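You operate a simulated robot arm through the tools that you are given. There is no shell and no other tool.

The job below is to be done with a simulated two-armed robot. You get a single attempt, and the scene is never put back.

JOB
Set the yellow block on the dark cover board, slide in, wedge, close the black knob, pump to mark 2.
Fine: at the jack press; block on the board's middle; burst no edge; the other blocks and the tin jug stay.

Only the result counts: the job must be done as asked and must still hold three seconds after the hand-in. Knocking over, shifting, dropping, spilling or breaking anything else fails it. A push-on lid holds only when it is set on centred and level and pressed home; a screw cap is set on level and turned clockwise until tight.

ROBOT AND FRAMES
Two 7-joint arms with fingered hands on one trunk that stands fixed in place. Base frame: the origin is at the foot of the trunk, x ahead of it, y to its left, z up. Lengths are in m, angles in degrees, forces in N, time in s.
The left shoulder is at [0.07, 0.14, 1.108], the right one opposite. With the tool pointing down near the work surface each hand reaches from about 0.1 to 0.66 m from the base axis, measured 20 degrees to its own side. Payload 3.9 kg a hand.
Tool frame (each hand has its own): the origin (TCP) lies between the finger pads and is the grasp point; the fingertips stand 0.029 m ahead of it; z points along the fingers, y is the line along which they close. The gripper opens to 0.1 m. The gripper's body begins 0.034 m behind the TCP. The gripper is a hand of 5 fingers: y runs from the thumb to the fingers, the wrist lies at [-0.015, -0.105, -0.177] in the tool frame, and closing takes about 1.5 s.
Orientation is that of the tool frame in the base frame, as [roll, pitch, yaw] about the fixed x, y, z axes, in that order (R = Rz(yaw) Ry(pitch) Rx(roll)). With the fingers straight down and the wrist toward the robot, the tool's x, y and z point along [0, 1, 0], [1, 0, 0] and [0, 0, -1] of the base frame.

CONTROLS
- The arms move only by the tool arm_command. It takes "left_deltas", "right_deltas" or both (then of equal length, played together; a hand with none holds still); each is a list of rows, each an object (a shift or turn left out is 0, a gripper value left out holds the last) with "turn": the turn, a rotation vector about the tool's x, y, z in units of 6 degrees (1.0 is 6 degrees), a list of three; "travel": the shift along the tool's x, y, z in units of 20 mm (1.0 is 20 mm), a list of three. In form: [{"turn": [rx, ry, rz], "travel": [x, y, z]}, ...]. A call has 1 to 20 rows; each row shifts and turns the commanded pose from where the row before left it, along the tool's axes as they then stand. "left_hand" and "right_hand" are, for a hand that has rows, the closure, from 0 (fully open) to 1 (shut), set as the call begins (left out, the last holds). A call with a number of a shift or a turn outside -1 to 1 is refused whole. A row lasts 0.2 s, in which the tool goes at most 0.05 m and 8.6 degrees; a call with a longer step from one row to the next is refused whole, and so is a gripper value outside its range. A pose out of reach is approached as far as the arm can. The call stops where the force on the tool passes 90 N (or 10 N more than at its start, if that is more) or the arm is blocked; 0.2 s more then pass. Each finger travels about 0.153 m/s and halts on what it meets, pressing with about 24 N; the grip force reading is that of the motor and also rises with nothing between the fingers. The clock runs only during rows and for 0.2 s after the last one: add rows that do not move to give the fingers time. The reply holds the time, the measured pose of the TCP, the force on the tool along the base axes, the opening and the grip force, in the units named above and with some noise, with the torque about the TCP (base axes, N m) and any sound that the robot's microphone picked up.
- Cameras (640 x 400 px; columns grow to the right, rows downward): "scene" is now at [0.1307, 0.0173, 1.4156]; the picture's right is [0.19, -0.98, 0.00], its down [-0.68, -0.13, -0.72] and it looks along [0.70, 0.14, -0.70] (base axes); focal length 214 px, centre (320, 200). "left" rides on the left gripper at [-0.066, -0.086, -0.121] in its tool frame; the picture's right is [-0.76, -0.31, 0.58], its down [0.59, -0.70, 0.40] and it looks along [0.28, 0.64, 0.71] (tool axes); focal length 247 px, centre (320, 200). "right" rides on the right gripper at [0.066, -0.086, -0.121] in its tool frame; the picture's right is [-0.76, 0.31, -0.58], its down [-0.59, -0.70, 0.40] and it looks along [-0.28, 0.64, 0.71] (tool axes); focal length 247 px, centre (320, 200). There is no depth. A picture from a camera that has moved, and an enlarged one, comes with that camera's place and axes in the base frame and with its lens.
- get_image(camera): a new picture of that camera. The clock stands still meanwhile.
- lift_body(by): slides the trunk up (or, below 0, down) by that many m; the arms and the scene camera ride with it, the base frame stays. It gives what a move gives, with no picture.
- curl_fingers(index, middle, ring, little, thumb_bend, thumb_turn, hand): sets how far each is bent, from 0 (flat) to 100 (curled in); at 30 the hand is open as for a grip, at 70 the pads meet at the TCP. One left out holds its place. A second passes; each finger stops where it meets its share of the squeeze, and holds until it gets a number again. A gripper value or a shape takes the hand back. It gives what a move gives, with no picture; readings hold the bend of each and the force on index, middle, ring, little, thumb and palm. thumb_turn goes from beside the hand (0) to across from the fingers (100), as for a grip.
- set_grasp(shape, hand): the hand has 5 fingers and takes this shape, open, in about a second: jaw (thumb against the fingers, like two jaws); tri (thumb and two fingers); tip (a fingertip pinch); poke (one finger out to press); point (the index stretched); flat (the hand flat); cup (the hand cupped); fist (a fist). The gripper value then closes the fingers along that shape, each until it touches; the sizes above hold for jaw. It gives what a move gives, with no picture.
- aim_head(pan, tilt): turns the head with the scene camera to pan (to the left, within 86 degrees either way) and tilt (down, from -29 to 69), counted from straight ahead of the robot. It gives what a move gives.
- inspect(camera, box): a new picture of the part [left, top, right, bottom] of that camera's present view, enlarged. The clock stands still meanwhile.
- job_done(): hands the job in; it is judged then, once.

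Places have to be worked out from the pictures, the camera data and where the tool is seen. Open the grippers and draw the arms clear of the work before you hand the job in, unless the task says otherwise.

The tools are called after "Call:" by a JSON object that holds its "fn" and its "kwargs". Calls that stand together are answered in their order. arm_command: Moves the arms, as the interface text tells. Its arguments: {"type":"object","properties":{"left_deltas":{"type":"array","items":{"type":"object","properties":{"turn":{"type":"array","items":{"type":"number"}},"travel":{"type":"array","items":{"type":"number"}}}}},"left_hand":{"type":"number"},"right_deltas":{"type":"array","items":{"type":"object","properties":{"turn":{"type":"array","items":{"type":"number"}},"travel":{"type":"array","items":{"type":"number"}}}}},"right_hand":{"type":"number"}},"required":[]} The other tools are called the same way: lift_body (by) slides the trunk up or down; set_grasp (shape, hand) gives the hand a shape; curl_fingers (index, middle, ring, little, thumb_bend, thumb_turn, hand) moves the fingers one by one; aim_head (pan, tilt) turns the head that bears the scene camera; get_image (camera) takes a picture; inspect (camera, box) takes an enlarged picture of a part of a camera's view; job_done () hands the job in.

At the start:

```text
clock: 0.0
left_tcp_pos: [0.3987, 0.168, 1.2567]
left_ee_rot: [180.0, 0.2, 90.1]
left_wrist_force: [-0.5, -0.5, 0.5]
left_ft_torque: [0.04, 0.01, -0.03]
left_gripper_width: 0.0996
left_grasp_force: 0.0
left_shape: jaw
left_bend: [30.0, 30.0, 30.0, 30.0, 30.0, 98.0]
left_finger forces: [0.0, 0.0, 0.1, 0.0, 0.0, 0.1]
right_tcp_pos: [0.4662, -0.1804, 1.283]
right_ee_rot: [-180.0, 0.0, 90.0]
right_wrist_force: [0.1, 0.7, -0.1]
right_ft_torque: [-0.01, -0.02, -0.01]
right_gripper_width: 0.0997
right_grasp_force: 0.0
right_shape: jaw
right_bend: [30.0, 30.0, 30.0, 30.0, 30.0, 98.0]
right_finger forces: [0.0, 0.0, 0.0, 0.0, 0.0, 0.1]
trunk travel left (down, up): [-0.75, 0.09]
head pan, tilt: [11.1, 44.1]
```

scene: 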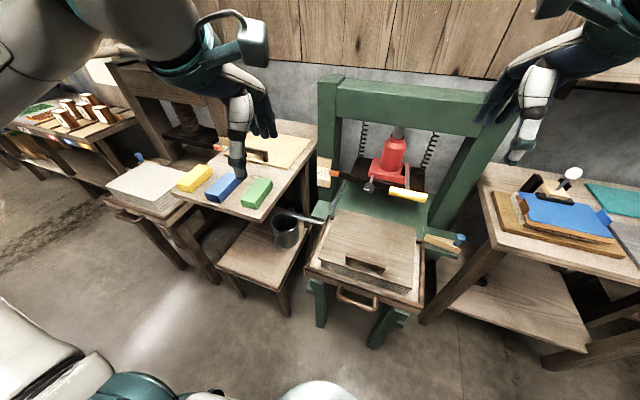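
right: 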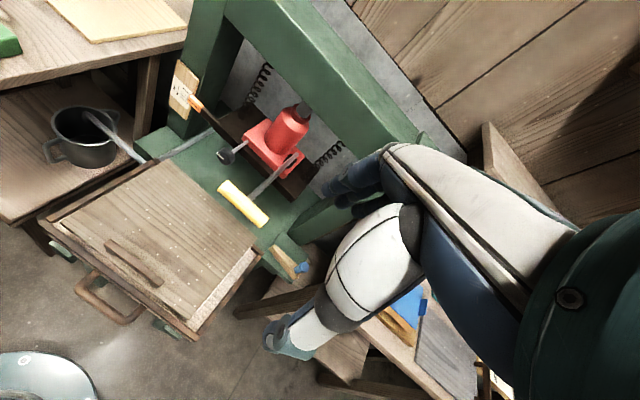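
left: 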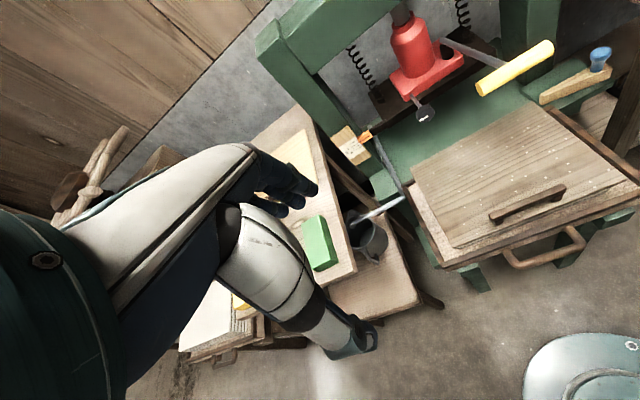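

I'll begin by looking closely at the jack press, the blocks, and the cover boards in the scene view.

Call:
{"fn": "inspect", "kwargs": {"camera": "scene", "box": [280, 60, 480, 320]}}

Call:
{"fn": "inspect", "kwargs": {"camera": "scene", "box": [100, 100, 340, 260]}}

Call:
{"fn": "inspect", "kwargs": {"camera": "scene", "box": [400, 120, 640, 340]}}

```text
1.54 times, centred on (380, 190) of scene
camera zoom: at [0.1307, 0.0173, 1.4156], right [0.19, -0.98, 0.0], down [-0.68, -0.13, -0.72], along [0.7, 0.14, -0.7], focal length 330 px, centre (228, 215)
```

zoom: 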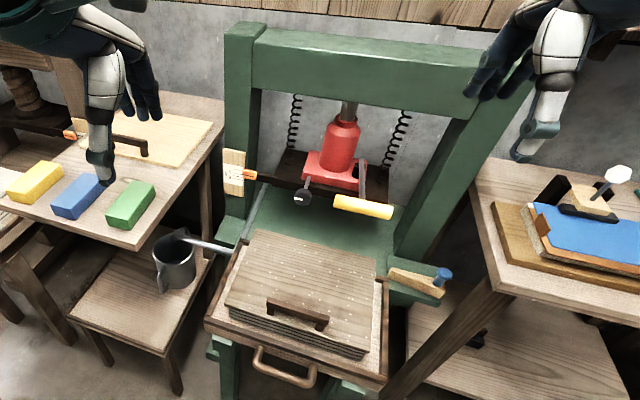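

```text
2.50 times, centred on (220, 180) of scene
camera zoom: at [0.1307, 0.0173, 1.4156], right [0.19, -0.98, 0.0], down [-0.68, -0.13, -0.72], along [0.7, 0.14, -0.7], focal length 536 px, centre (570, 250)
```

zoom: 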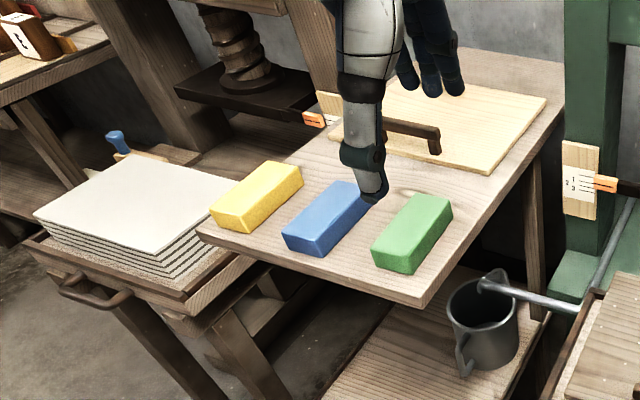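

```text
1.82 times, centred on (520, 230) of scene
camera zoom: at [0.1307, 0.0173, 1.4156], right [0.19, -0.98, 0.0], down [-0.68, -0.13, -0.72], along [0.7, 0.14, -0.7], focal length 390 px, centre (-44, 146)
```

zoom: 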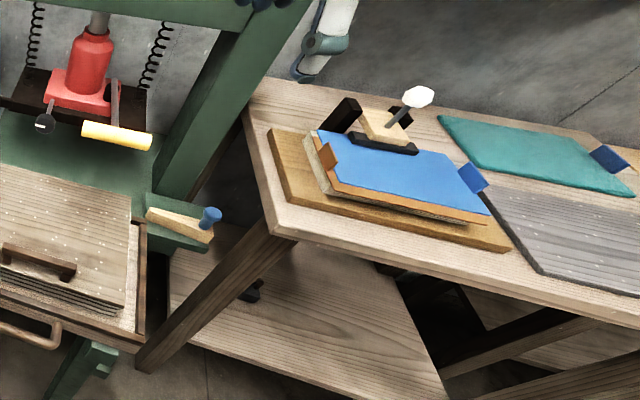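

Next I'll zoom in tighter on the gauge, knob, tray stack, wedge and blocks so I can work out their places.

Call:
{"fn": "inspect", "kwargs": {"camera": "scene", "box": [300, 190, 480, 320]}}

Call:
{"fn": "inspect", "kwargs": {"camera": "scene", "box": [310, 120, 450, 220]}}

Call:
{"fn": "inspect", "kwargs": {"camera": "scene", "box": [160, 140, 340, 260]}}

Call:
{"fn": "inspect", "kwargs": {"camera": "right", "box": [130, 30, 350, 240]}}

Call:
{"fn": "inspect", "kwargs": {"camera": "left", "box": [320, 0, 640, 280]}}

```text
3.08 times, centred on (390, 255) of scene
camera zoom: at [0.1307, 0.0173, 1.4156], right [0.19, -0.98, 0.0], down [-0.68, -0.13, -0.72], along [0.7, 0.14, -0.7], focal length 660 px, centre (105, 31)
```

zoom: 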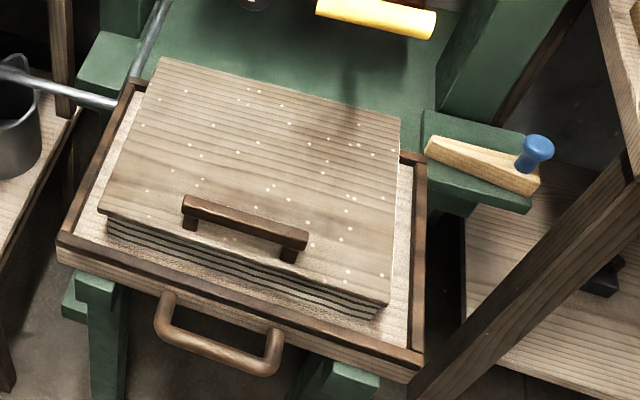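

```text
4.00 times, centred on (380, 170) of scene
camera zoom: at [0.1307, 0.0173, 1.4156], right [0.19, -0.98, 0.0], down [-0.68, -0.13, -0.72], along [0.7, 0.14, -0.7], focal length 858 px, centre (80, 320)
```

zoom: 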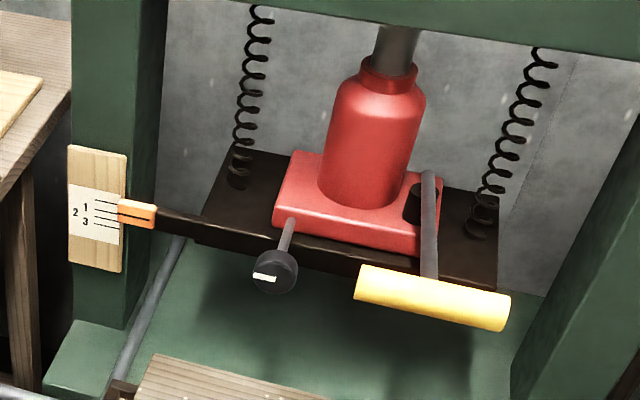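

```text
3.33 times, centred on (250, 200) of scene
camera zoom: at [0.1307, 0.0173, 1.4156], right [0.19, -0.98, 0.0], down [-0.68, -0.13, -0.72], along [0.7, 0.14, -0.7], focal length 715 px, centre (553, 200)
```

zoom: 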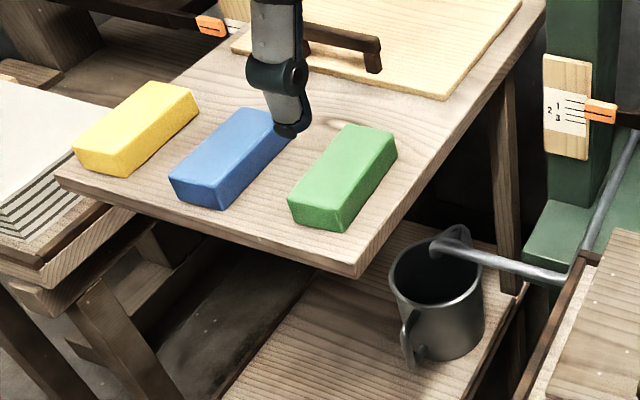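

```text
1.90 times, centred on (240, 135) of right
camera zoom: at [0.38, -0.1135, 1.4037], right [0.31, -0.76, 0.58], down [-0.7, -0.59, -0.4], along [0.64, -0.28, -0.71], focal length 470 px, centre (472, 324)
```

zoom: 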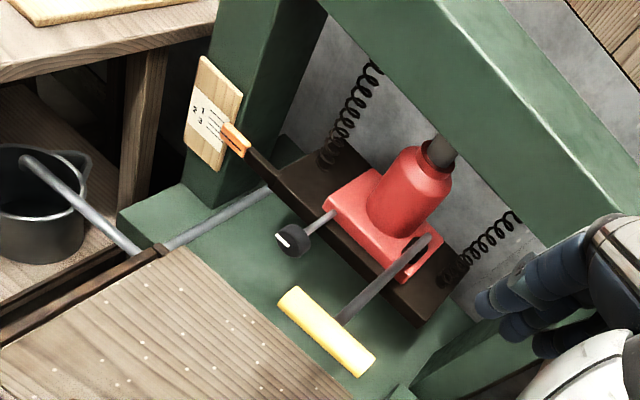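

```text
1.43 times, centred on (480, 140) of left
camera zoom: at [0.3131, 0.1021, 1.3764], right [-0.31, -0.76, -0.58], down [-0.7, 0.59, -0.4], along [0.64, 0.28, -0.71], focal length 353 px, centre (91, 286)
```

zoom: 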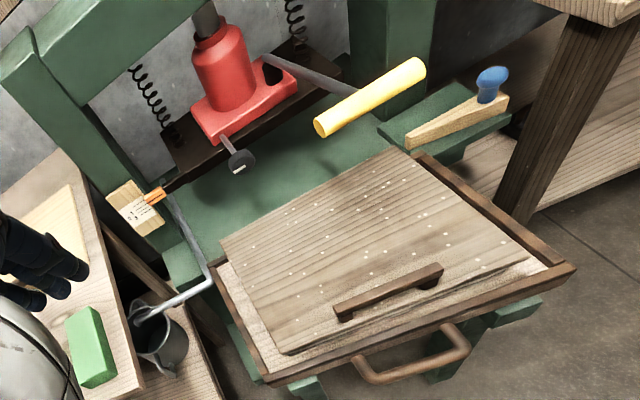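

The press is yawed about -9° and the yellow block sits far to the left, so I need more exact figures. I'll zoom in more on the blocks and on the fittings of the press.

Call:
{"fn": "inspect", "kwargs": {"camera": "scene", "box": [165, 150, 285, 225]}}

Call:
{"fn": "inspect", "kwargs": {"camera": "scene", "box": [410, 215, 490, 265]}}

Call:
{"fn": "inspect", "kwargs": {"camera": "left", "box": [500, 20, 640, 110]}}

Call:
{"fn": "inspect", "kwargs": {"camera": "left", "box": [280, 110, 420, 290]}}

Call:
{"fn": "inspect", "kwargs": {"camera": "scene", "box": [310, 140, 400, 200]}}

```text
5.33 times, centred on (225, 188) of scene
camera zoom: at [0.1307, 0.0173, 1.4156], right [0.19, -0.98, 0.0], down [-0.68, -0.13, -0.72], along [0.7, 0.14, -0.7], focal length 1144 px, centre (827, 267)
```

zoom: 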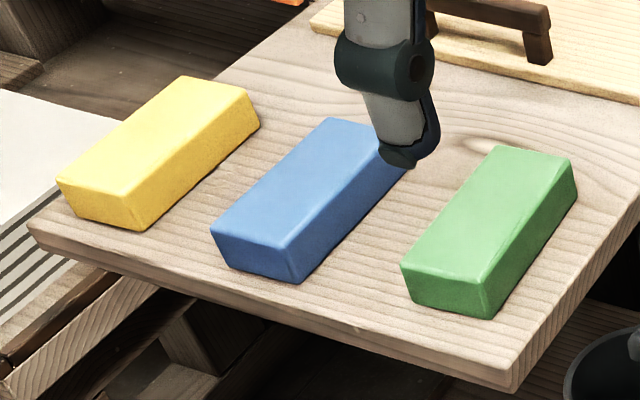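

```text
8.00 times, centred on (450, 240) of scene
camera zoom: at [0.1307, 0.0173, 1.4156], right [0.19, -0.98, 0.0], down [-0.68, -0.13, -0.72], along [0.7, 0.14, -0.7], focal length 1716 px, centre (-720, -120)
```

zoom: 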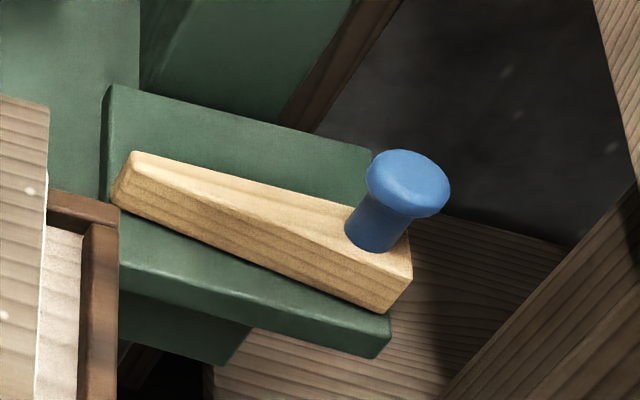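

```text
4.44 times, centred on (570, 65) of left
camera zoom: at [0.3131, 0.1021, 1.3764], right [-0.31, -0.76, -0.58], down [-0.7, 0.59, -0.4], along [0.64, 0.28, -0.71], focal length 1098 px, centre (-791, 800)
```

zoom: 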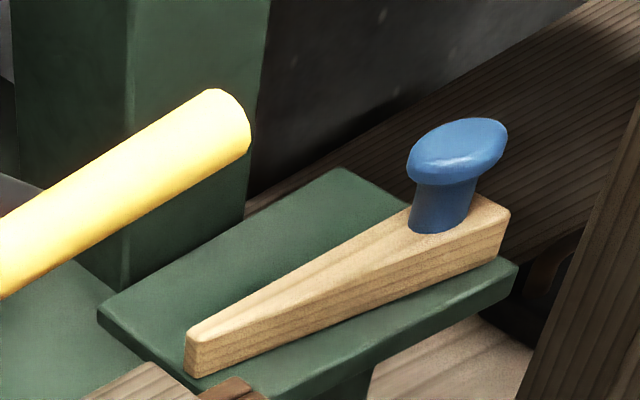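

```text
2.22 times, centred on (350, 200) of left
camera zoom: at [0.3131, 0.1021, 1.3764], right [-0.31, -0.76, -0.58], down [-0.7, 0.59, -0.4], along [0.64, 0.28, -0.71], focal length 549 px, centre (253, 200)
```

zoom: 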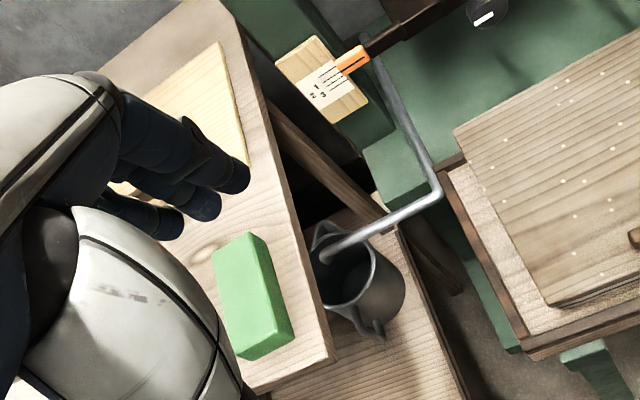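

```text
6.67 times, centred on (355, 170) of scene
camera zoom: at [0.1307, 0.0173, 1.4156], right [0.19, -0.98, 0.0], down [-0.68, -0.13, -0.72], along [0.7, 0.14, -0.7], focal length 1430 px, centre (87, 400)
```

zoom: 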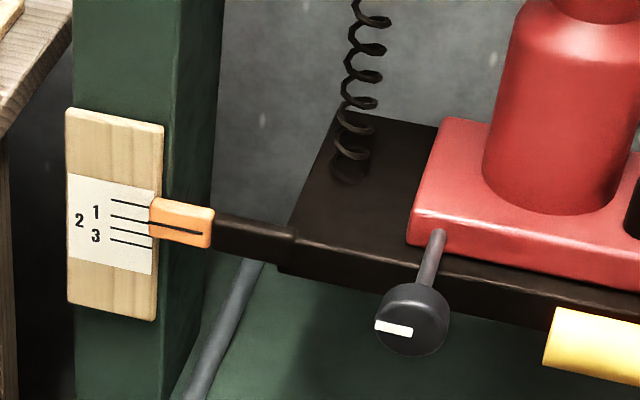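

Before planning the grip I want to see how the fingers lie on the hand. I'll zoom on both hands and look at the right side of the room too.

Call:
{"fn": "inspect", "kwargs": {"camera": "scene", "box": [190, 0, 330, 200]}}

Call:
{"fn": "inspect", "kwargs": {"camera": "scene", "box": [470, 0, 640, 180]}}

Call:
{"fn": "inspect", "kwargs": {"camera": "left", "box": [100, 120, 400, 380]}}

```text
2.00 times, centred on (260, 100) of scene
camera zoom: at [0.1307, 0.0173, 1.4156], right [0.19, -0.98, 0.0], down [-0.68, -0.13, -0.72], along [0.7, 0.14, -0.7], focal length 429 px, centre (440, 400)
```

zoom: 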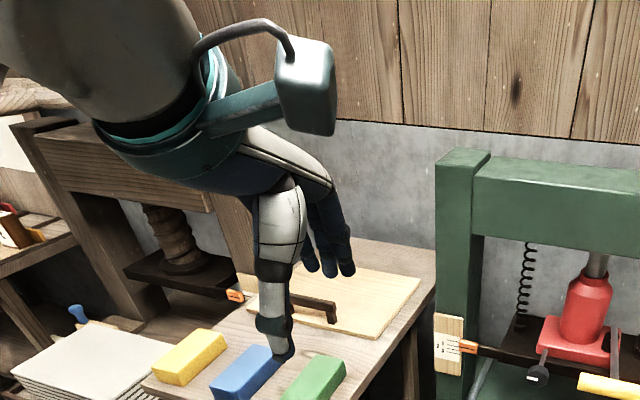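

```text
2.22 times, centred on (555, 90) of scene
camera zoom: at [0.1307, 0.0173, 1.4156], right [0.19, -0.98, 0.0], down [-0.68, -0.13, -0.72], along [0.7, 0.14, -0.7], focal length 477 px, centre (-202, 444)
```

zoom: 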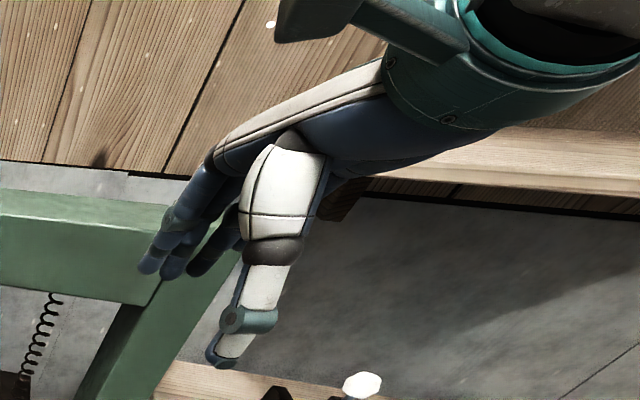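

```text
1.54 times, centred on (250, 250) of left
camera zoom: at [0.3131, 0.1021, 1.3764], right [-0.31, -0.76, -0.58], down [-0.7, 0.59, -0.4], along [0.64, 0.28, -0.71], focal length 380 px, centre (428, 123)
```

zoom: 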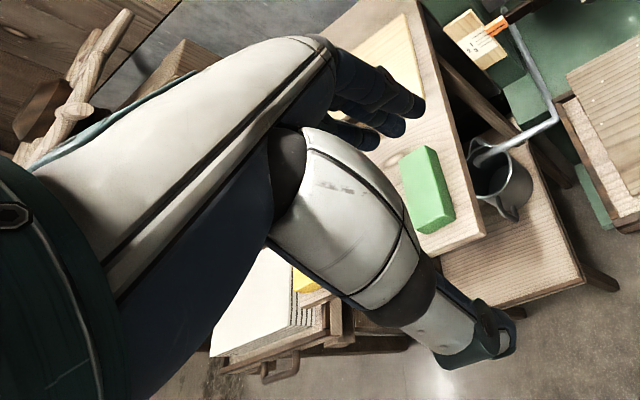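

Only the thumb and four side-by-side fingers form the jaw, and the yellow block lies at the edge of reach. To test the left arm's reach while high up, I first turn the tool 90° so the fingers close along base y, which puts the wrist on the robot's side.

Call:
{"fn": "arm_command", "kwargs": {"left_deltas": [{"turn": [0, 0, -1]}, {"turn": [0, 0, -1]}, {"turn": [0, 0, -1]}, {"turn": [0, 0, -1]}, {"turn": [0, 0, -1]}, {"turn": [0, 0, -1]}, {"turn": [0, 0, -1]}, {"turn": [0, 0, -1]}, {"turn": [0, 0, -1]}, {"turn": [0, 0, -1]}, {"turn": [0, 0, -1]}, {"turn": [0, 0, -1]}, {"turn": [0, 0, -1]}, {"turn": [0, 0, -1]}, {"turn": [0, 0, -1]}]}}

```text
clock: 3.2
left_tcp_pos: [0.4039, 0.1642, 1.2522]
left_ee_rot: [-179.9, 0.0, -179.9]
left_wrist_force: [0.5, 0.9, -0.4]
left_ft_torque: [0.02, 0.01, 0.02]
left_gripper_width: 0.0999
left_grasp_force: 0.0
left_shape: jaw
left_bend: [30.0, 30.0, 30.0, 30.0, 30.0, 98.0]
left_finger forces: [0.0, 0.0, 0.0, 0.0, 0.0, 0.0]
left hand out of reach, approached as far as the arm can: row 15
right_tcp_pos: [0.4669, -0.179, 1.283]
right_ee_rot: [180.0, 0.0, 90.0]
right_wrist_force: [0.3, -0.3, -0.9]
right_ft_torque: [0.01, 0.0, 0.01]
right_gripper_width: 0.0999
right_grasp_force: 0.1
right_shape: jaw
right_bend: [30.0, 30.0, 30.0, 30.0, 30.0, 98.0]
right_finger forces: [0.0, 0.1, 0.0, 0.0, 0.1, 0.1]
trunk travel left (down, up): [-0.75, 0.09]
head pan, tilt: [11.1, 44.1]
```

The turn reached the wanted orientation (tool y along +Y, tool x along -X). Now I tilt the fingers outward by 60° to see if that pose can be held.

Call:
{"fn": "arm_command", "kwargs": {"left_deltas": [{"turn": [0, -1, 0]}, {"turn": [0, -1, 0]}, {"turn": [0, -1, 0]}, {"turn": [0, -1, 0]}, {"turn": [0, -1, 0]}, {"turn": [0, -1, 0]}, {"turn": [0, -1, 0]}, {"turn": [0, -1, 0]}, {"turn": [0, -1, 0]}, {"turn": [0, -1, 0]}]}}

Call:
{"fn": "get_image", "kwargs": {"camera": "scene"}}

Call:
{"fn": "get_image", "kwargs": {"camera": "left"}}

```text
clock: 5.4
left_tcp_pos: [0.4033, 0.1657, 1.2521]
left_ee_rot: [179.9, 60.1, 179.9]
left_wrist_force: [-0.6, 0.1, -0.4]
left_ft_torque: [-0.02, 0.02, 0.03]
left_gripper_width: 0.1
left_grasp_force: 0.1
left_shape: jaw
left_bend: [30.0, 30.0, 30.0, 30.0, 30.0, 98.0]
left_finger forces: [0.1, 0.1, 0.0, 0.0, 0.1, 0.0]
right_tcp_pos: [0.466, -0.1801, 1.2822]
right_ee_rot: [-180.0, -0.1, 90.0]
right_wrist_force: [-1.0, -0.9, -0.7]
right_ft_torque: [-0.01, -0.01, 0.0]
right_gripper_width: 0.1
right_grasp_force: 0.1
right_shape: jaw
right_bend: [30.0, 30.0, 30.0, 30.0, 30.0, 98.0]
right_finger forces: [0.0, 0.1, 0.0, 0.0, 0.0, 0.0]
trunk travel left (down, up): [-0.75, 0.09]
head pan, tilt: [11.1, 44.1]
```

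```text
taken
camera scene: at [0.1306, 0.0173, 1.4157], right [0.19, -0.98, 0.0], down [-0.68, -0.13, -0.72], along [0.7, 0.14, -0.7], focal length 214 px, centre (320, 200)
```

scene: 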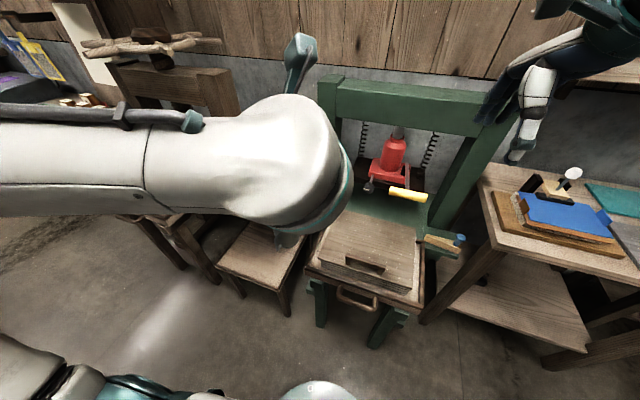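

```text
taken
camera left: at [0.3307, 0.0798, 1.369], right [0.88, -0.31, 0.37], down [0.05, -0.7, -0.71], along [0.48, 0.64, -0.6], focal length 247 px, centre (320, 200)
```

left: 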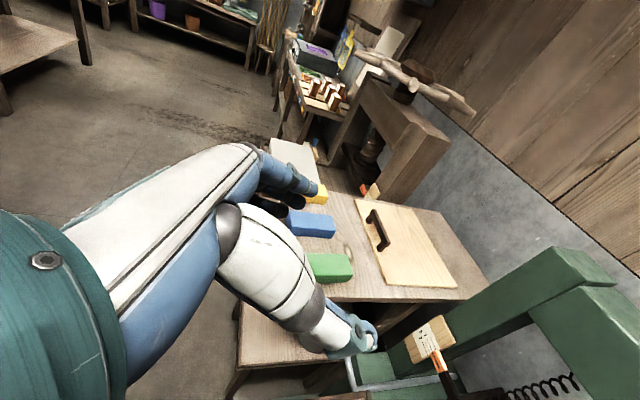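

The tilted pose works, and the left camera now sees the block table from a new place. I zoom in to fix the table's height and the block's position.

Call:
{"fn": "inspect", "kwargs": {"camera": "left", "box": [250, 140, 490, 310]}}

Call:
{"fn": "inspect", "kwargs": {"camera": "left", "box": [270, 160, 370, 230]}}

Call:
{"fn": "inspect", "kwargs": {"camera": "left", "box": [380, 290, 500, 400]}}

```text
2.35 times, centred on (370, 225) of left
camera zoom: at [0.3307, 0.0798, 1.369], right [0.88, -0.31, 0.37], down [0.05, -0.7, -0.71], along [0.48, 0.64, -0.6], focal length 581 px, centre (202, 141)
```

zoom: 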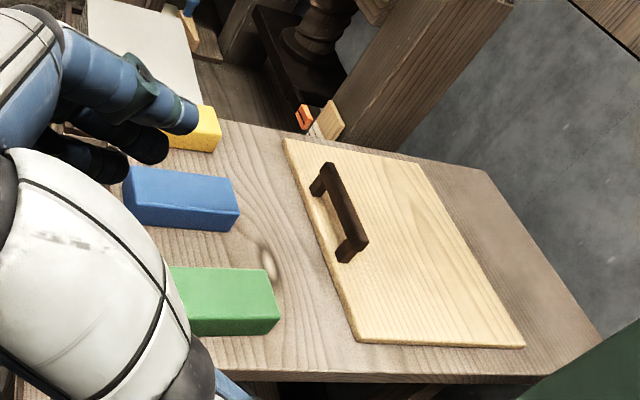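

```text
5.71 times, centred on (320, 195) of left
camera zoom: at [0.3307, 0.0798, 1.369], right [0.88, -0.31, 0.37], down [0.05, -0.7, -0.71], along [0.48, 0.64, -0.6], focal length 1411 px, centre (320, 229)
```

zoom: 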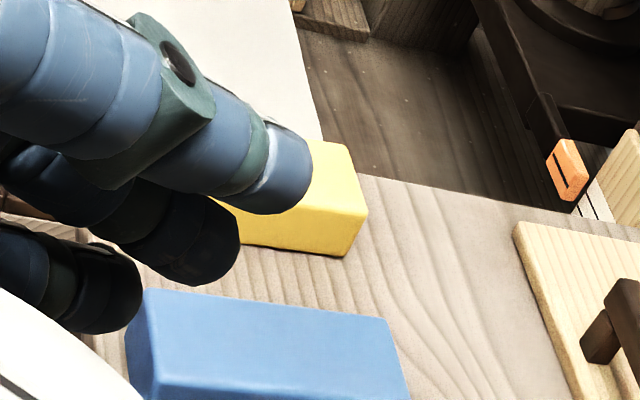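

```text
3.64 times, centred on (440, 345) of left
camera zoom: at [0.3307, 0.0798, 1.369], right [0.88, -0.31, 0.37], down [0.05, -0.7, -0.71], along [0.48, 0.64, -0.6], focal length 898 px, centre (-116, -327)
```

zoom: 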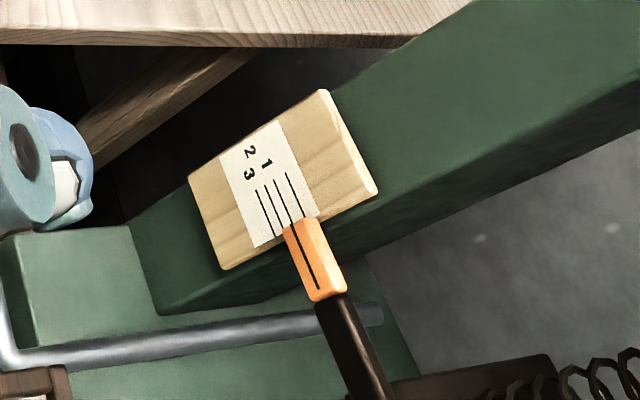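

Cross-checking both views, the table top is at z≈0.92 and the yellow block is about 0.115×0.057×0.03 m, centred near [0.64, 0.575] with its near end at x≈0.584. I move the left hand out above it to test reach.

Call:
{"fn": "arm_command", "kwargs": {"left_deltas": [{"travel": [0.08, 1, 0.6]}, {"travel": [0.08, 1, 0.6]}, {"travel": [0.08, 1, 0.6]}, {"travel": [0.08, 1, 0.6]}, {"travel": [0.08, 1, 0.6]}, {"travel": [0.08, 1, 0.6]}, {"travel": [0.08, 1, 0.6]}, {"travel": [0.08, 1, 0.6]}, {"travel": [0.08, 1, 0.6]}, {"travel": [0.08, 1, 0.6]}, {"travel": [0.08, 1, 0.6]}, {"travel": [0.08, 1, 0.6]}, {"travel": [0.08, 1, 0.6]}, {"travel": [0.08, 1, 0.6]}, {"travel": [0.08, 1, 0.6]}, {"travel": [0.08, 1, 0.6]}, {"travel": [0.08, 1, 0.6]}, {"travel": [0.08, 1, 0.6]}]}}

Call:
{"fn": "get_image", "kwargs": {"camera": "left"}}

Call:
{"fn": "get_image", "kwargs": {"camera": "scene"}}

```text
clock: 9.2
left_tcp_pos: [0.5775, 0.5282, 1.1164]
left_ee_rot: [-179.9, 60.0, -179.8]
left_wrist_force: [-0.6, -0.7, 0.0]
left_ft_torque: [0.01, -0.02, -0.01]
left_gripper_width: 0.1
left_grasp_force: 0.1
left_shape: jaw
left_bend: [30.0, 30.0, 30.0, 30.0, 30.0, 98.0]
left_finger forces: [0.1, 0.1, 0.0, 0.2, 0.0, 0.0]
right_tcp_pos: [0.466, -0.1798, 1.2829]
right_ee_rot: [-180.0, 0.0, 90.0]
right_wrist_force: [0.3, -0.1, 0.0]
right_ft_torque: [0.01, 0.03, 0.0]
right_gripper_width: 0.0997
right_grasp_force: 0.0
right_shape: jaw
right_bend: [30.0, 30.0, 30.0, 30.0, 30.0, 98.0]
right_finger forces: [0.0, 0.0, 0.0, 0.0, 0.0, 0.1]
trunk travel left (down, up): [-0.75, 0.09]
head pan, tilt: [11.1, 44.1]
```

```text
taken
camera left: at [0.5047, 0.4418, 1.233], right [0.88, -0.3, 0.37], down [0.05, -0.7, -0.71], along [0.47, 0.64, -0.6], focal length 247 px, centre (320, 200)
```

left: 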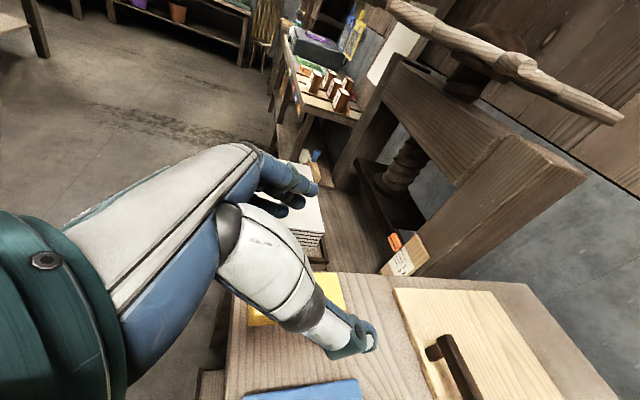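

```text
taken
camera scene: at [0.131, 0.0177, 1.4156], right [0.19, -0.98, 0.0], down [-0.68, -0.13, -0.72], along [0.7, 0.14, -0.7], focal length 214 px, centre (320, 200)
```

scene: 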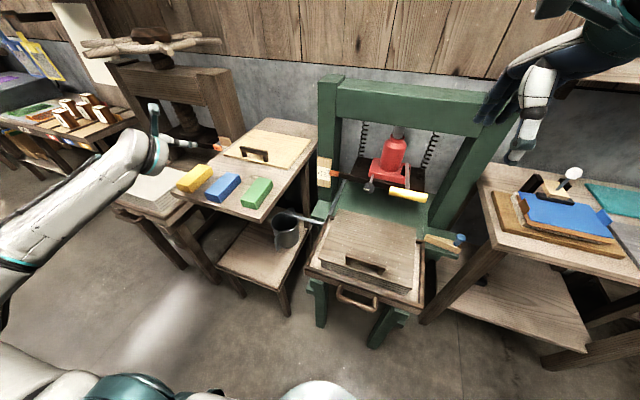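

The arm reaches there easily. I zoom both cameras on the yellow block to refine its pose.

Call:
{"fn": "inspect", "kwargs": {"camera": "left", "box": [210, 230, 400, 400]}}

Call:
{"fn": "inspect", "kwargs": {"camera": "scene", "box": [160, 110, 340, 220]}}

Call:
{"fn": "inspect", "kwargs": {"camera": "left", "box": [230, 150, 400, 370]}}

```text
2.35 times, centred on (305, 315) of left
camera zoom: at [0.5047, 0.4418, 1.233], right [0.88, -0.3, 0.37], down [0.05, -0.7, -0.71], along [0.47, 0.64, -0.6], focal length 581 px, centre (355, -71)
```

zoom: 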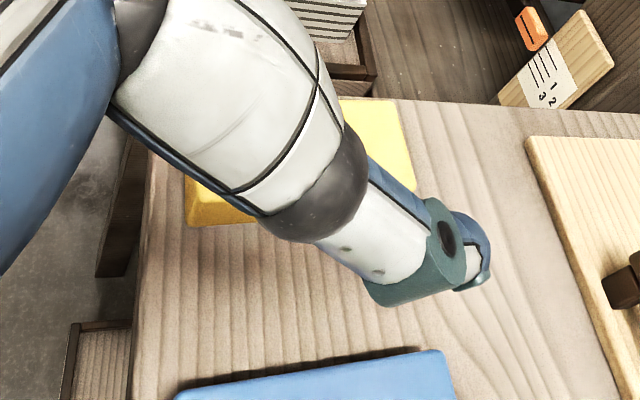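

```text
3.56 times, centred on (250, 165) of scene
camera zoom: at [0.131, 0.0177, 1.4156], right [0.19, -0.98, 0.0], down [-0.68, -0.13, -0.72], along [0.7, 0.14, -0.7], focal length 763 px, centre (569, 324)
```

zoom: 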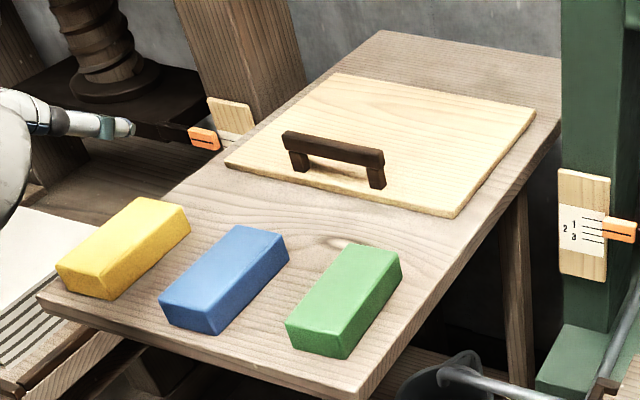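

```text
1.82 times, centred on (315, 260) of left
camera zoom: at [0.5047, 0.4418, 1.233], right [0.88, -0.3, 0.37], down [0.05, -0.7, -0.71], along [0.47, 0.64, -0.6], focal length 449 px, centre (329, 91)
```

zoom: 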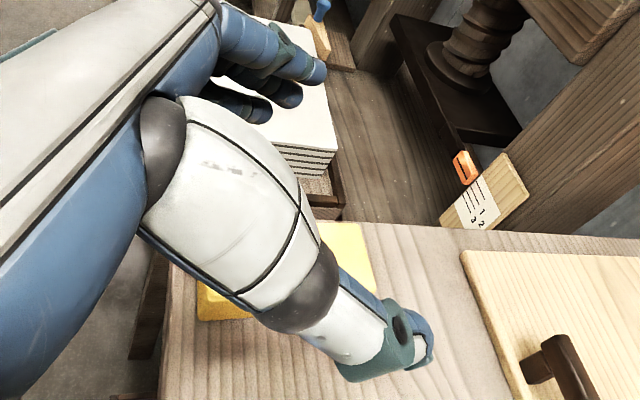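

The refined estimate puts the block's centre near [0.642, 0.573] with yaw about -6°. With the tool this flat the little finger would strike the table, so I try the three-finger shape and look at it.

Call:
{"fn": "set_grasp", "kwargs": {"hand": "left", "shape": "tri"}}

Call:
{"fn": "get_image", "kwargs": {"camera": "left"}}

Call:
{"fn": "inspect", "kwargs": {"camera": "scene", "box": [80, 80, 260, 220]}}

```text
clock: 10.1
left_tcp_pos: [0.5769, 0.5271, 1.1159]
left_ee_rot: [-179.8, 60.0, -179.6]
left_wrist_force: [0.1, -0.5, 0.9]
left_ft_torque: [0.0, 0.01, -0.04]
left_gripper_width: 0.0997
left_grasp_force: 0.0
left_shape: tri
left_bend: [30.0, 30.0, 99.0, 99.0, 30.0, 98.0]
left_finger forces: [0.1, 0.1, 0.0, 0.0, 0.1, 0.0]
right_tcp_pos: [0.4652, -0.1797, 1.282]
right_ee_rot: [-180.0, 0.1, 90.0]
right_wrist_force: [-0.4, 0.0, -0.4]
right_ft_torque: [-0.01, -0.02, -0.01]
right_gripper_width: 0.0997
right_grasp_force: 0.0
right_shape: jaw
right_bend: [30.0, 30.0, 30.0, 30.0, 30.0, 98.0]
right_finger forces: [0.0, 0.0, 0.0, 0.0, 0.1, 0.0]
trunk travel left (down, up): [-0.75, 0.09]
head pan, tilt: [11.1, 44.1]
```

```text
taken
camera left: at [0.5042, 0.441, 1.2334], right [0.88, -0.3, 0.37], down [0.05, -0.7, -0.71], along [0.47, 0.64, -0.6], focal length 247 px, centre (320, 200)
```

left: 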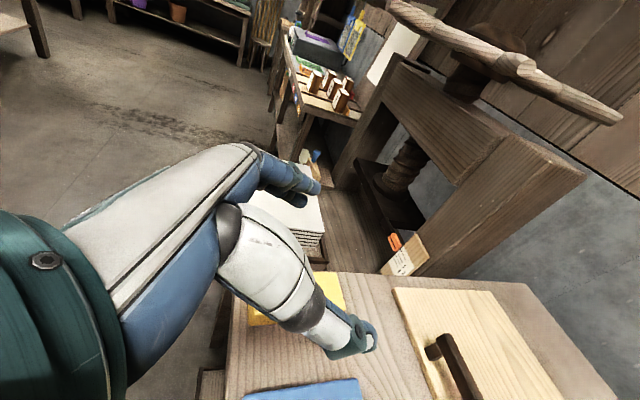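

```text
2.86 times, centred on (170, 150) of scene
camera zoom: at [0.1307, 0.0173, 1.4156], right [0.19, -0.98, 0.0], down [-0.68, -0.13, -0.72], along [0.7, 0.14, -0.7], focal length 613 px, centre (749, 343)
```

zoom: 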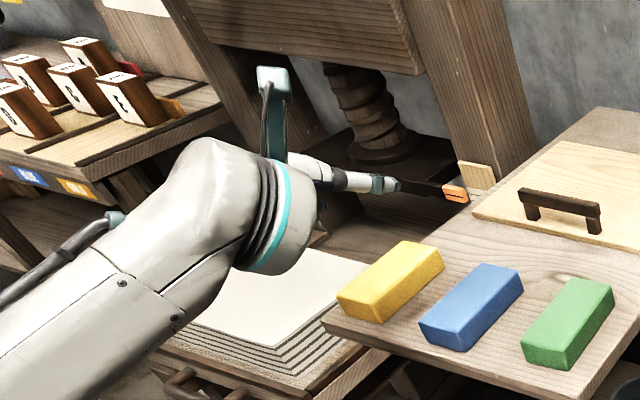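

The tri shape curls ring and little fingers away as hoped. I lower the trunk a little so the shoulder comes level with where the wrist must be.

Call:
{"fn": "lift_body", "kwargs": {"by": -0.06}}

```text
clock: 11.1
left_tcp_pos: [0.5773, 0.5261, 1.0561]
left_ee_rot: [-179.8, 60.1, -179.7]
left_wrist_force: [-0.2, -0.3, 0.1]
left_ft_torque: [-0.01, -0.01, 0.0]
left_gripper_width: 0.0998
left_grasp_force: 0.0
left_shape: tri
left_bend: [30.0, 30.0, 99.0, 99.0, 30.0, 98.0]
left_finger forces: [0.1, 0.0, 0.0, 0.0, 0.1, 0.0]
right_tcp_pos: [0.466, -0.1796, 1.223]
right_ee_rot: [-180.0, 0.1, 90.0]
right_wrist_force: [-0.2, 0.0, -0.1]
right_ft_torque: [0.02, 0.03, -0.01]
right_gripper_width: 0.0998
right_grasp_force: 0.1
right_shape: jaw
right_bend: [30.0, 30.0, 30.0, 30.0, 30.0, 98.0]
right_finger forces: [0.0, 0.0, 0.0, 0.1, 0.0, 0.1]
trunk travel left (down, up): [-0.69, 0.15]
head pan, tilt: [11.1, 44.1]
```

Now I yaw the hand 6° to match the block and move above its near half, at z≈1.0.

Call:
{"fn": "arm_command", "kwargs": {"left_deltas": [{"turn": [0.866, 0, 0.5]}, {"travel": [0.37, 0.68, 0.76]}, {"travel": [0.37, 0.68, 0.76]}, {"travel": [0.37, 0.68, 0.76]}, {"travel": [0.37, 0.68, 0.76]}]}}

Call:
{"fn": "get_image", "kwargs": {"camera": "scene"}}

Call:
{"fn": "get_image", "kwargs": {"camera": "left"}}

```text
clock: 12.3
left_tcp_pos: [0.6208, 0.5773, 0.9988]
left_ee_rot: [-179.7, 60.0, 174.4]
left_wrist_force: [-0.1, -0.3, -0.1]
left_ft_torque: [-0.02, -0.01, 0.0]
left_gripper_width: 0.1
left_grasp_force: 0.1
left_shape: tri
left_bend: [30.0, 30.0, 99.0, 99.0, 30.0, 98.0]
left_finger forces: [0.0, 0.0, 0.0, 0.0, 0.0, 0.0]
right_tcp_pos: [0.4657, -0.179, 1.2228]
right_ee_rot: [-180.0, 0.0, 90.0]
right_wrist_force: [-0.7, -0.1, 0.3]
right_ft_torque: [0.03, -0.02, 0.02]
right_gripper_width: 0.0998
right_grasp_force: 0.1
right_shape: jaw
right_bend: [30.0, 30.0, 30.0, 30.0, 30.0, 98.0]
right_finger forces: [0.0, 0.1, 0.1, 0.0, 0.0, 0.0]
trunk travel left (down, up): [-0.69, 0.15]
head pan, tilt: [11.1, 44.1]
```

```text
taken
camera scene: at [0.1313, 0.0174, 1.3556], right [0.19, -0.98, 0.0], down [-0.68, -0.13, -0.72], along [0.7, 0.14, -0.7], focal length 214 px, centre (320, 200)
```

scene: 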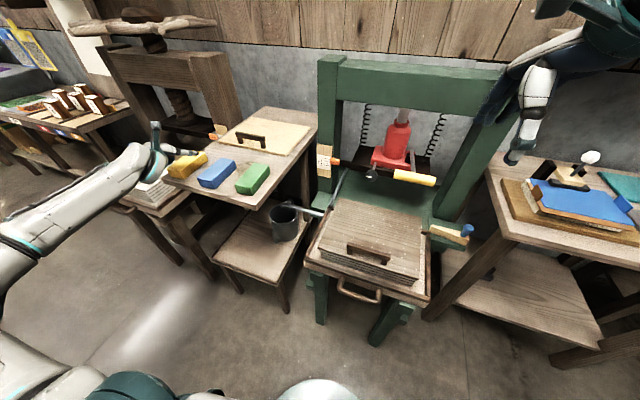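

```text
taken
camera left: at [0.5403, 0.4993, 1.1164], right [0.84, -0.39, 0.37], down [-0.02, -0.71, -0.71], along [0.54, 0.59, -0.6], focal length 247 px, centre (320, 200)
```

left: 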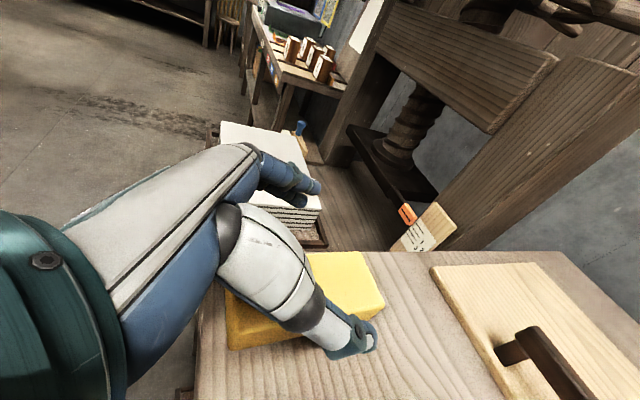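

Reached without trouble. I zoom in the left view for the block's corners, now close by.

Call:
{"fn": "inspect", "kwargs": {"camera": "left", "box": [190, 220, 410, 370]}}

Call:
{"fn": "inspect", "kwargs": {"camera": "scene", "box": [120, 110, 290, 220]}}

```text
2.67 times, centred on (300, 295) of left
camera zoom: at [0.5403, 0.4993, 1.1164], right [0.84, -0.39, 0.37], down [-0.02, -0.71, -0.71], along [0.54, 0.59, -0.6], focal length 659 px, centre (373, -53)
```

zoom: 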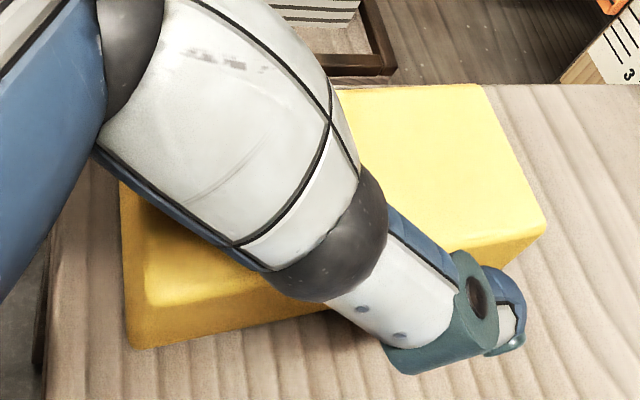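

```text
3.64 times, centred on (205, 165) of scene
camera zoom: at [0.1313, 0.0174, 1.3556], right [0.19, -0.98, 0.0], down [-0.68, -0.13, -0.72], along [0.7, 0.14, -0.7], focal length 780 px, centre (738, 327)
```

zoom: 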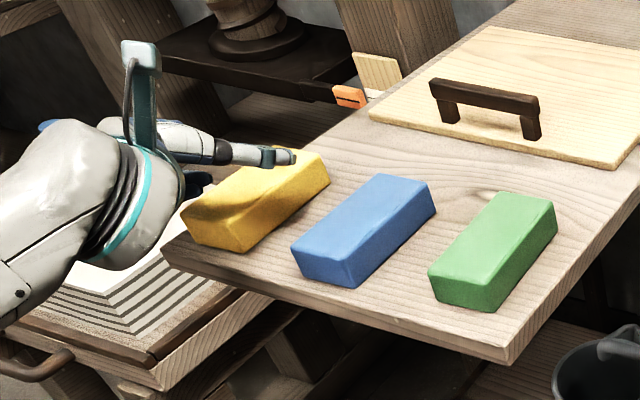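

Block pose is now firm: centre (0.640, 0.572), 0.12×0.052×0.03 m, yaw ≈ -6.7°, table z≈0.92. I steepen the tilt to 45° and shift so the tool is centred on the block's centreline.

Call:
{"fn": "arm_command", "kwargs": {"left_deltas": [{"turn": [0, 1, 0]}, {"turn": [0, 1, 0]}, {"turn": [0.12, 0.5, 0.12], "travel": [0, -0.15, 0]}]}}

Call:
{"fn": "get_image", "kwargs": {"camera": "left"}}

```text
clock: 13.1
left_tcp_pos: [0.6208, 0.574, 1.0011]
left_ee_rot: [-179.8, 45.0, 173.1]
left_wrist_force: [0.2, 0.4, 0.7]
left_ft_torque: [-0.02, 0.01, 0.01]
left_gripper_width: 0.0997
left_grasp_force: 0.0
left_shape: tri
left_bend: [30.0, 30.0, 99.0, 99.0, 30.0, 98.0]
left_finger forces: [0.0, 0.1, 0.0, 0.0, 0.1, 0.0]
right_tcp_pos: [0.465, -0.1797, 1.2228]
right_ee_rot: [-180.0, 0.0, 90.0]
right_wrist_force: [-1.0, 0.7, -0.4]
right_ft_torque: [-0.02, 0.05, 0.01]
right_gripper_width: 0.0998
right_grasp_force: 0.1
right_shape: jaw
right_bend: [30.0, 30.0, 30.0, 30.0, 30.0, 98.0]
right_finger forces: [0.0, 0.0, 0.0, 0.0, 0.1, 0.1]
trunk travel left (down, up): [-0.69, 0.15]
head pan, tilt: [11.1, 44.1]
```

```text
taken
camera left: at [0.5707, 0.4936, 1.1315], right [0.9, -0.42, 0.13], down [-0.22, -0.68, -0.7], along [0.38, 0.6, -0.71], focal length 247 px, centre (320, 200)
```

left: 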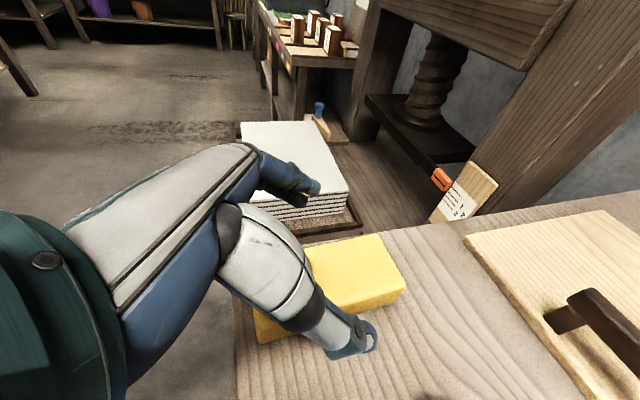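

Still within reach, so I go 10° steeper and 12 mm further along the block, for a more central grip.

Call:
{"fn": "arm_command", "kwargs": {"left_deltas": [{"turn": [0, 1, 0], "travel": [-0.2, 0, 0.2]}, {"turn": [0, 0.67, 0], "travel": [-0.2, 0, 0.2]}, {"travel": [0, 0, 0]}]}}

Call:
{"fn": "inspect", "kwargs": {"camera": "left", "box": [200, 130, 440, 370]}}

Call:
{"fn": "inspect", "kwargs": {"camera": "scene", "box": [120, 100, 270, 210]}}

```text
clock: 13.9
left_tcp_pos: [0.6308, 0.572, 0.9985]
left_ee_rot: [-179.9, 34.9, 173.2]
left_wrist_force: [-0.4, 0.9, 0.3]
left_ft_torque: [0.0, 0.01, 0.02]
left_gripper_width: 0.0998
left_grasp_force: 0.1
left_shape: tri
left_bend: [30.0, 30.0, 99.0, 99.0, 30.0, 98.0]
left_finger forces: [0.0, 0.0, 0.0, 0.1, 0.0, 0.1]
right_tcp_pos: [0.4654, -0.1793, 1.2239]
right_ee_rot: [-180.0, 0.0, 90.0]
right_wrist_force: [-0.2, -0.5, 0.4]
right_ft_torque: [0.02, 0.02, 0.01]
right_gripper_width: 0.0996
right_grasp_force: 0.1
right_shape: jaw
right_bend: [30.0, 30.0, 30.0, 30.0, 30.0, 98.0]
right_finger forces: [0.0, 0.0, 0.0, 0.1, 0.0, 0.0]
trunk travel left (down, up): [-0.69, 0.15]
head pan, tilt: [11.1, 44.1]
```

```text
1.67 times, centred on (320, 250) of left
camera zoom: at [0.605, 0.4901, 1.1358], right [0.91, -0.42, -0.04], down [-0.34, -0.67, -0.66], along [0.25, 0.61, -0.75], focal length 412 px, centre (320, 117)
```

zoom: 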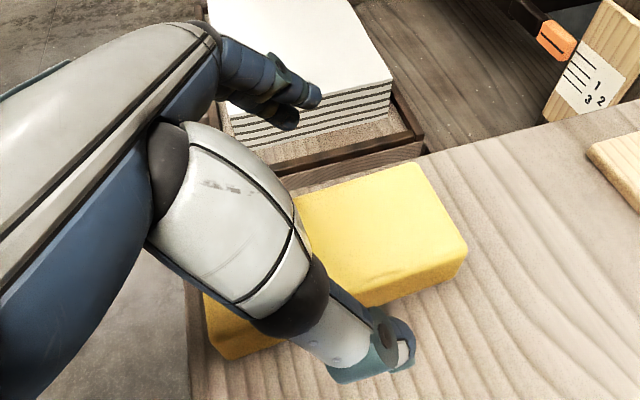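

```text
3.64 times, centred on (195, 155) of scene
camera zoom: at [0.1304, 0.0176, 1.3557], right [0.19, -0.98, 0.0], down [-0.68, -0.13, -0.72], along [0.7, 0.14, -0.7], focal length 780 px, centre (774, 364)
```

zoom: 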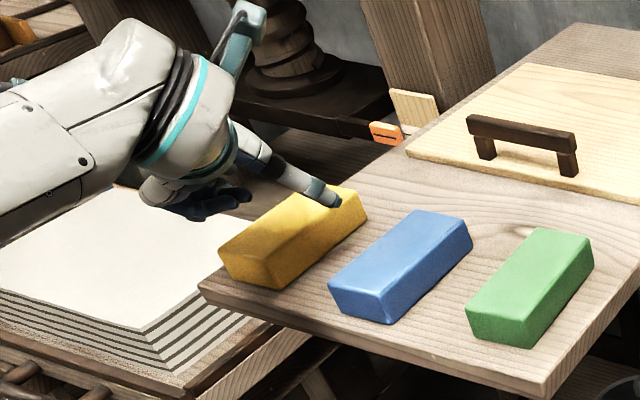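

The hand straddles the block on its centreline. I descend 30 mm first and check.

Call:
{"fn": "arm_command", "kwargs": {"left_deltas": [{"travel": [0.43, 0, 0.615]}, {"travel": [0.43, 0, 0.615]}, {"travel": [0, 0, 0]}]}}

Call:
{"fn": "inspect", "kwargs": {"camera": "left", "box": [200, 130, 440, 370]}}

Call:
{"fn": "inspect", "kwargs": {"camera": "scene", "box": [130, 120, 250, 210]}}

```text
clock: 14.7
left_tcp_pos: [0.6309, 0.5719, 0.9683]
left_ee_rot: [-179.9, 35.0, 173.0]
left_wrist_force: [0.2, -0.4, 0.7]
left_ft_torque: [0.0, -0.03, -0.01]
left_gripper_width: 0.0999
left_grasp_force: 0.0
left_shape: tri
left_bend: [30.0, 30.0, 99.0, 99.0, 30.0, 98.0]
left_finger forces: [0.0, 0.0, 0.0, 0.0, 0.1, 0.1]
right_tcp_pos: [0.4659, -0.1799, 1.2224]
right_ee_rot: [-180.0, 0.0, 90.0]
right_wrist_force: [-0.8, 0.2, -0.5]
right_ft_torque: [0.01, 0.02, 0.0]
right_gripper_width: 0.1001
right_grasp_force: 0.0
right_shape: jaw
right_bend: [30.0, 30.0, 30.0, 30.0, 30.0, 98.0]
right_finger forces: [0.1, 0.0, 0.0, 0.0, 0.1, 0.0]
trunk travel left (down, up): [-0.69, 0.15]
head pan, tilt: [11.1, 44.1]
```

```text
1.67 times, centred on (320, 250) of left
camera zoom: at [0.6047, 0.4892, 1.1061], right [0.91, -0.42, -0.04], down [-0.34, -0.67, -0.66], along [0.25, 0.61, -0.75], focal length 412 px, centre (320, 117)
```

zoom: 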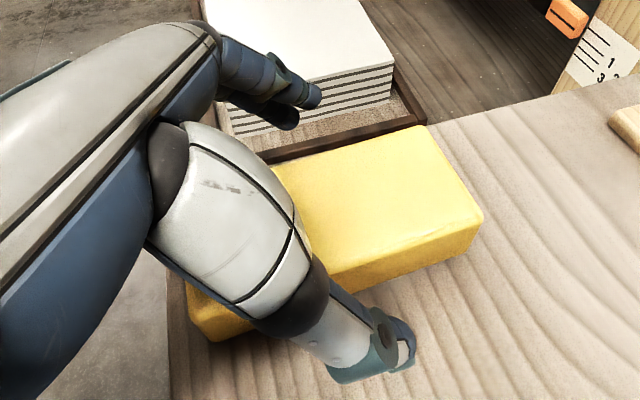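

```text
4.44 times, centred on (190, 165) of scene
camera zoom: at [0.1306, 0.017, 1.3557], right [0.19, -0.98, 0.0], down [-0.68, -0.13, -0.72], along [0.7, 0.14, -0.7], focal length 953 px, centre (898, 356)
```

zoom: 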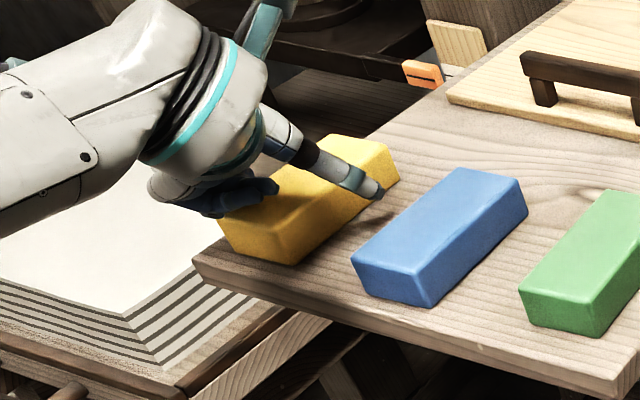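

Clear so far; I lower the last 13 mm in small steps, watching the force.

Call:
{"fn": "arm_command", "kwargs": {"left_deltas": [{"travel": [0.2, 0, 0.29]}, {"travel": [0, 0, 0]}]}}

Call:
{"fn": "arm_command", "kwargs": {"left_deltas": [{"travel": [0.17, 0, 0.25]}, {"travel": [0, 0, 0]}]}}

Call:
{"fn": "inspect", "kwargs": {"camera": "scene", "box": [130, 120, 250, 210]}}

```text
clock: 15.3
left_tcp_pos: [0.6297, 0.572, 0.9665]
left_ee_rot: [179.8, 35.2, 172.9]
left_wrist_force: [-0.2, 2.8, 9.6]
left_ft_torque: [0.24, 0.46, -0.13]
left_gripper_width: 0.0999
left_grasp_force: 0.1
left_shape: tri
left_bend: [30.0, 30.0, 99.0, 99.0, 30.0, 98.0]
left_finger forces: [0.0, 0.0, 1.4, 9.2, 0.0, 0.1]
right_tcp_pos: [0.4637, -0.1804, 1.2249]
right_ee_rot: [179.9, -0.1, 90.0]
right_wrist_force: [-1.0, 0.7, 0.7]
right_ft_torque: [0.01, 0.04, -0.01]
right_gripper_width: 0.1
right_grasp_force: 0.0
right_shape: jaw
right_bend: [30.0, 30.0, 30.0, 30.0, 30.0, 98.0]
right_finger forces: [0.1, 0.0, 0.0, 0.0, 0.0, 0.0]
trunk travel left (down, up): [-0.69, 0.15]
head pan, tilt: [11.1, 44.1]
```

```text
clock: 15.9
left_tcp_pos: [0.6289, 0.5716, 0.9662]
left_ee_rot: [179.5, 35.6, 172.6]
left_wrist_force: [-0.5, 10.2, 34.2]
left_ft_torque: [0.95, 1.49, -0.47]
left_gripper_width: 0.0997
left_grasp_force: 0.0
left_shape: tri
left_bend: [30.0, 30.0, 98.0, 99.0, 30.0, 98.0]
left_finger forces: [0.1, 0.0, 11.7, 24.0, 0.0, 0.1]
right_tcp_pos: [0.4619, -0.1821, 1.2249]
right_ee_rot: [179.8, -0.2, 90.0]
right_wrist_force: [0.2, -0.5, 0.6]
right_ft_torque: [0.02, 0.0, 0.03]
right_gripper_width: 0.0999
right_grasp_force: 0.0
right_shape: jaw
right_bend: [30.0, 30.0, 30.0, 30.0, 30.0, 98.0]
right_finger forces: [0.0, 0.1, 0.0, 0.0, 0.1, 0.1]
trunk travel left (down, up): [-0.69, 0.15]
head pan, tilt: [11.1, 44.1]
```

```text
4.44 times, centred on (190, 165) of scene
camera zoom: at [0.1254, 0.014, 1.3566], right [0.19, -0.98, 0.0], down [-0.68, -0.13, -0.72], along [0.71, 0.14, -0.69], focal length 953 px, centre (898, 356)
```

zoom: 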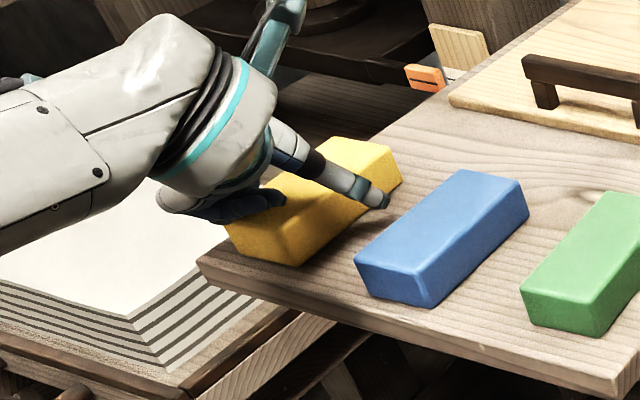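

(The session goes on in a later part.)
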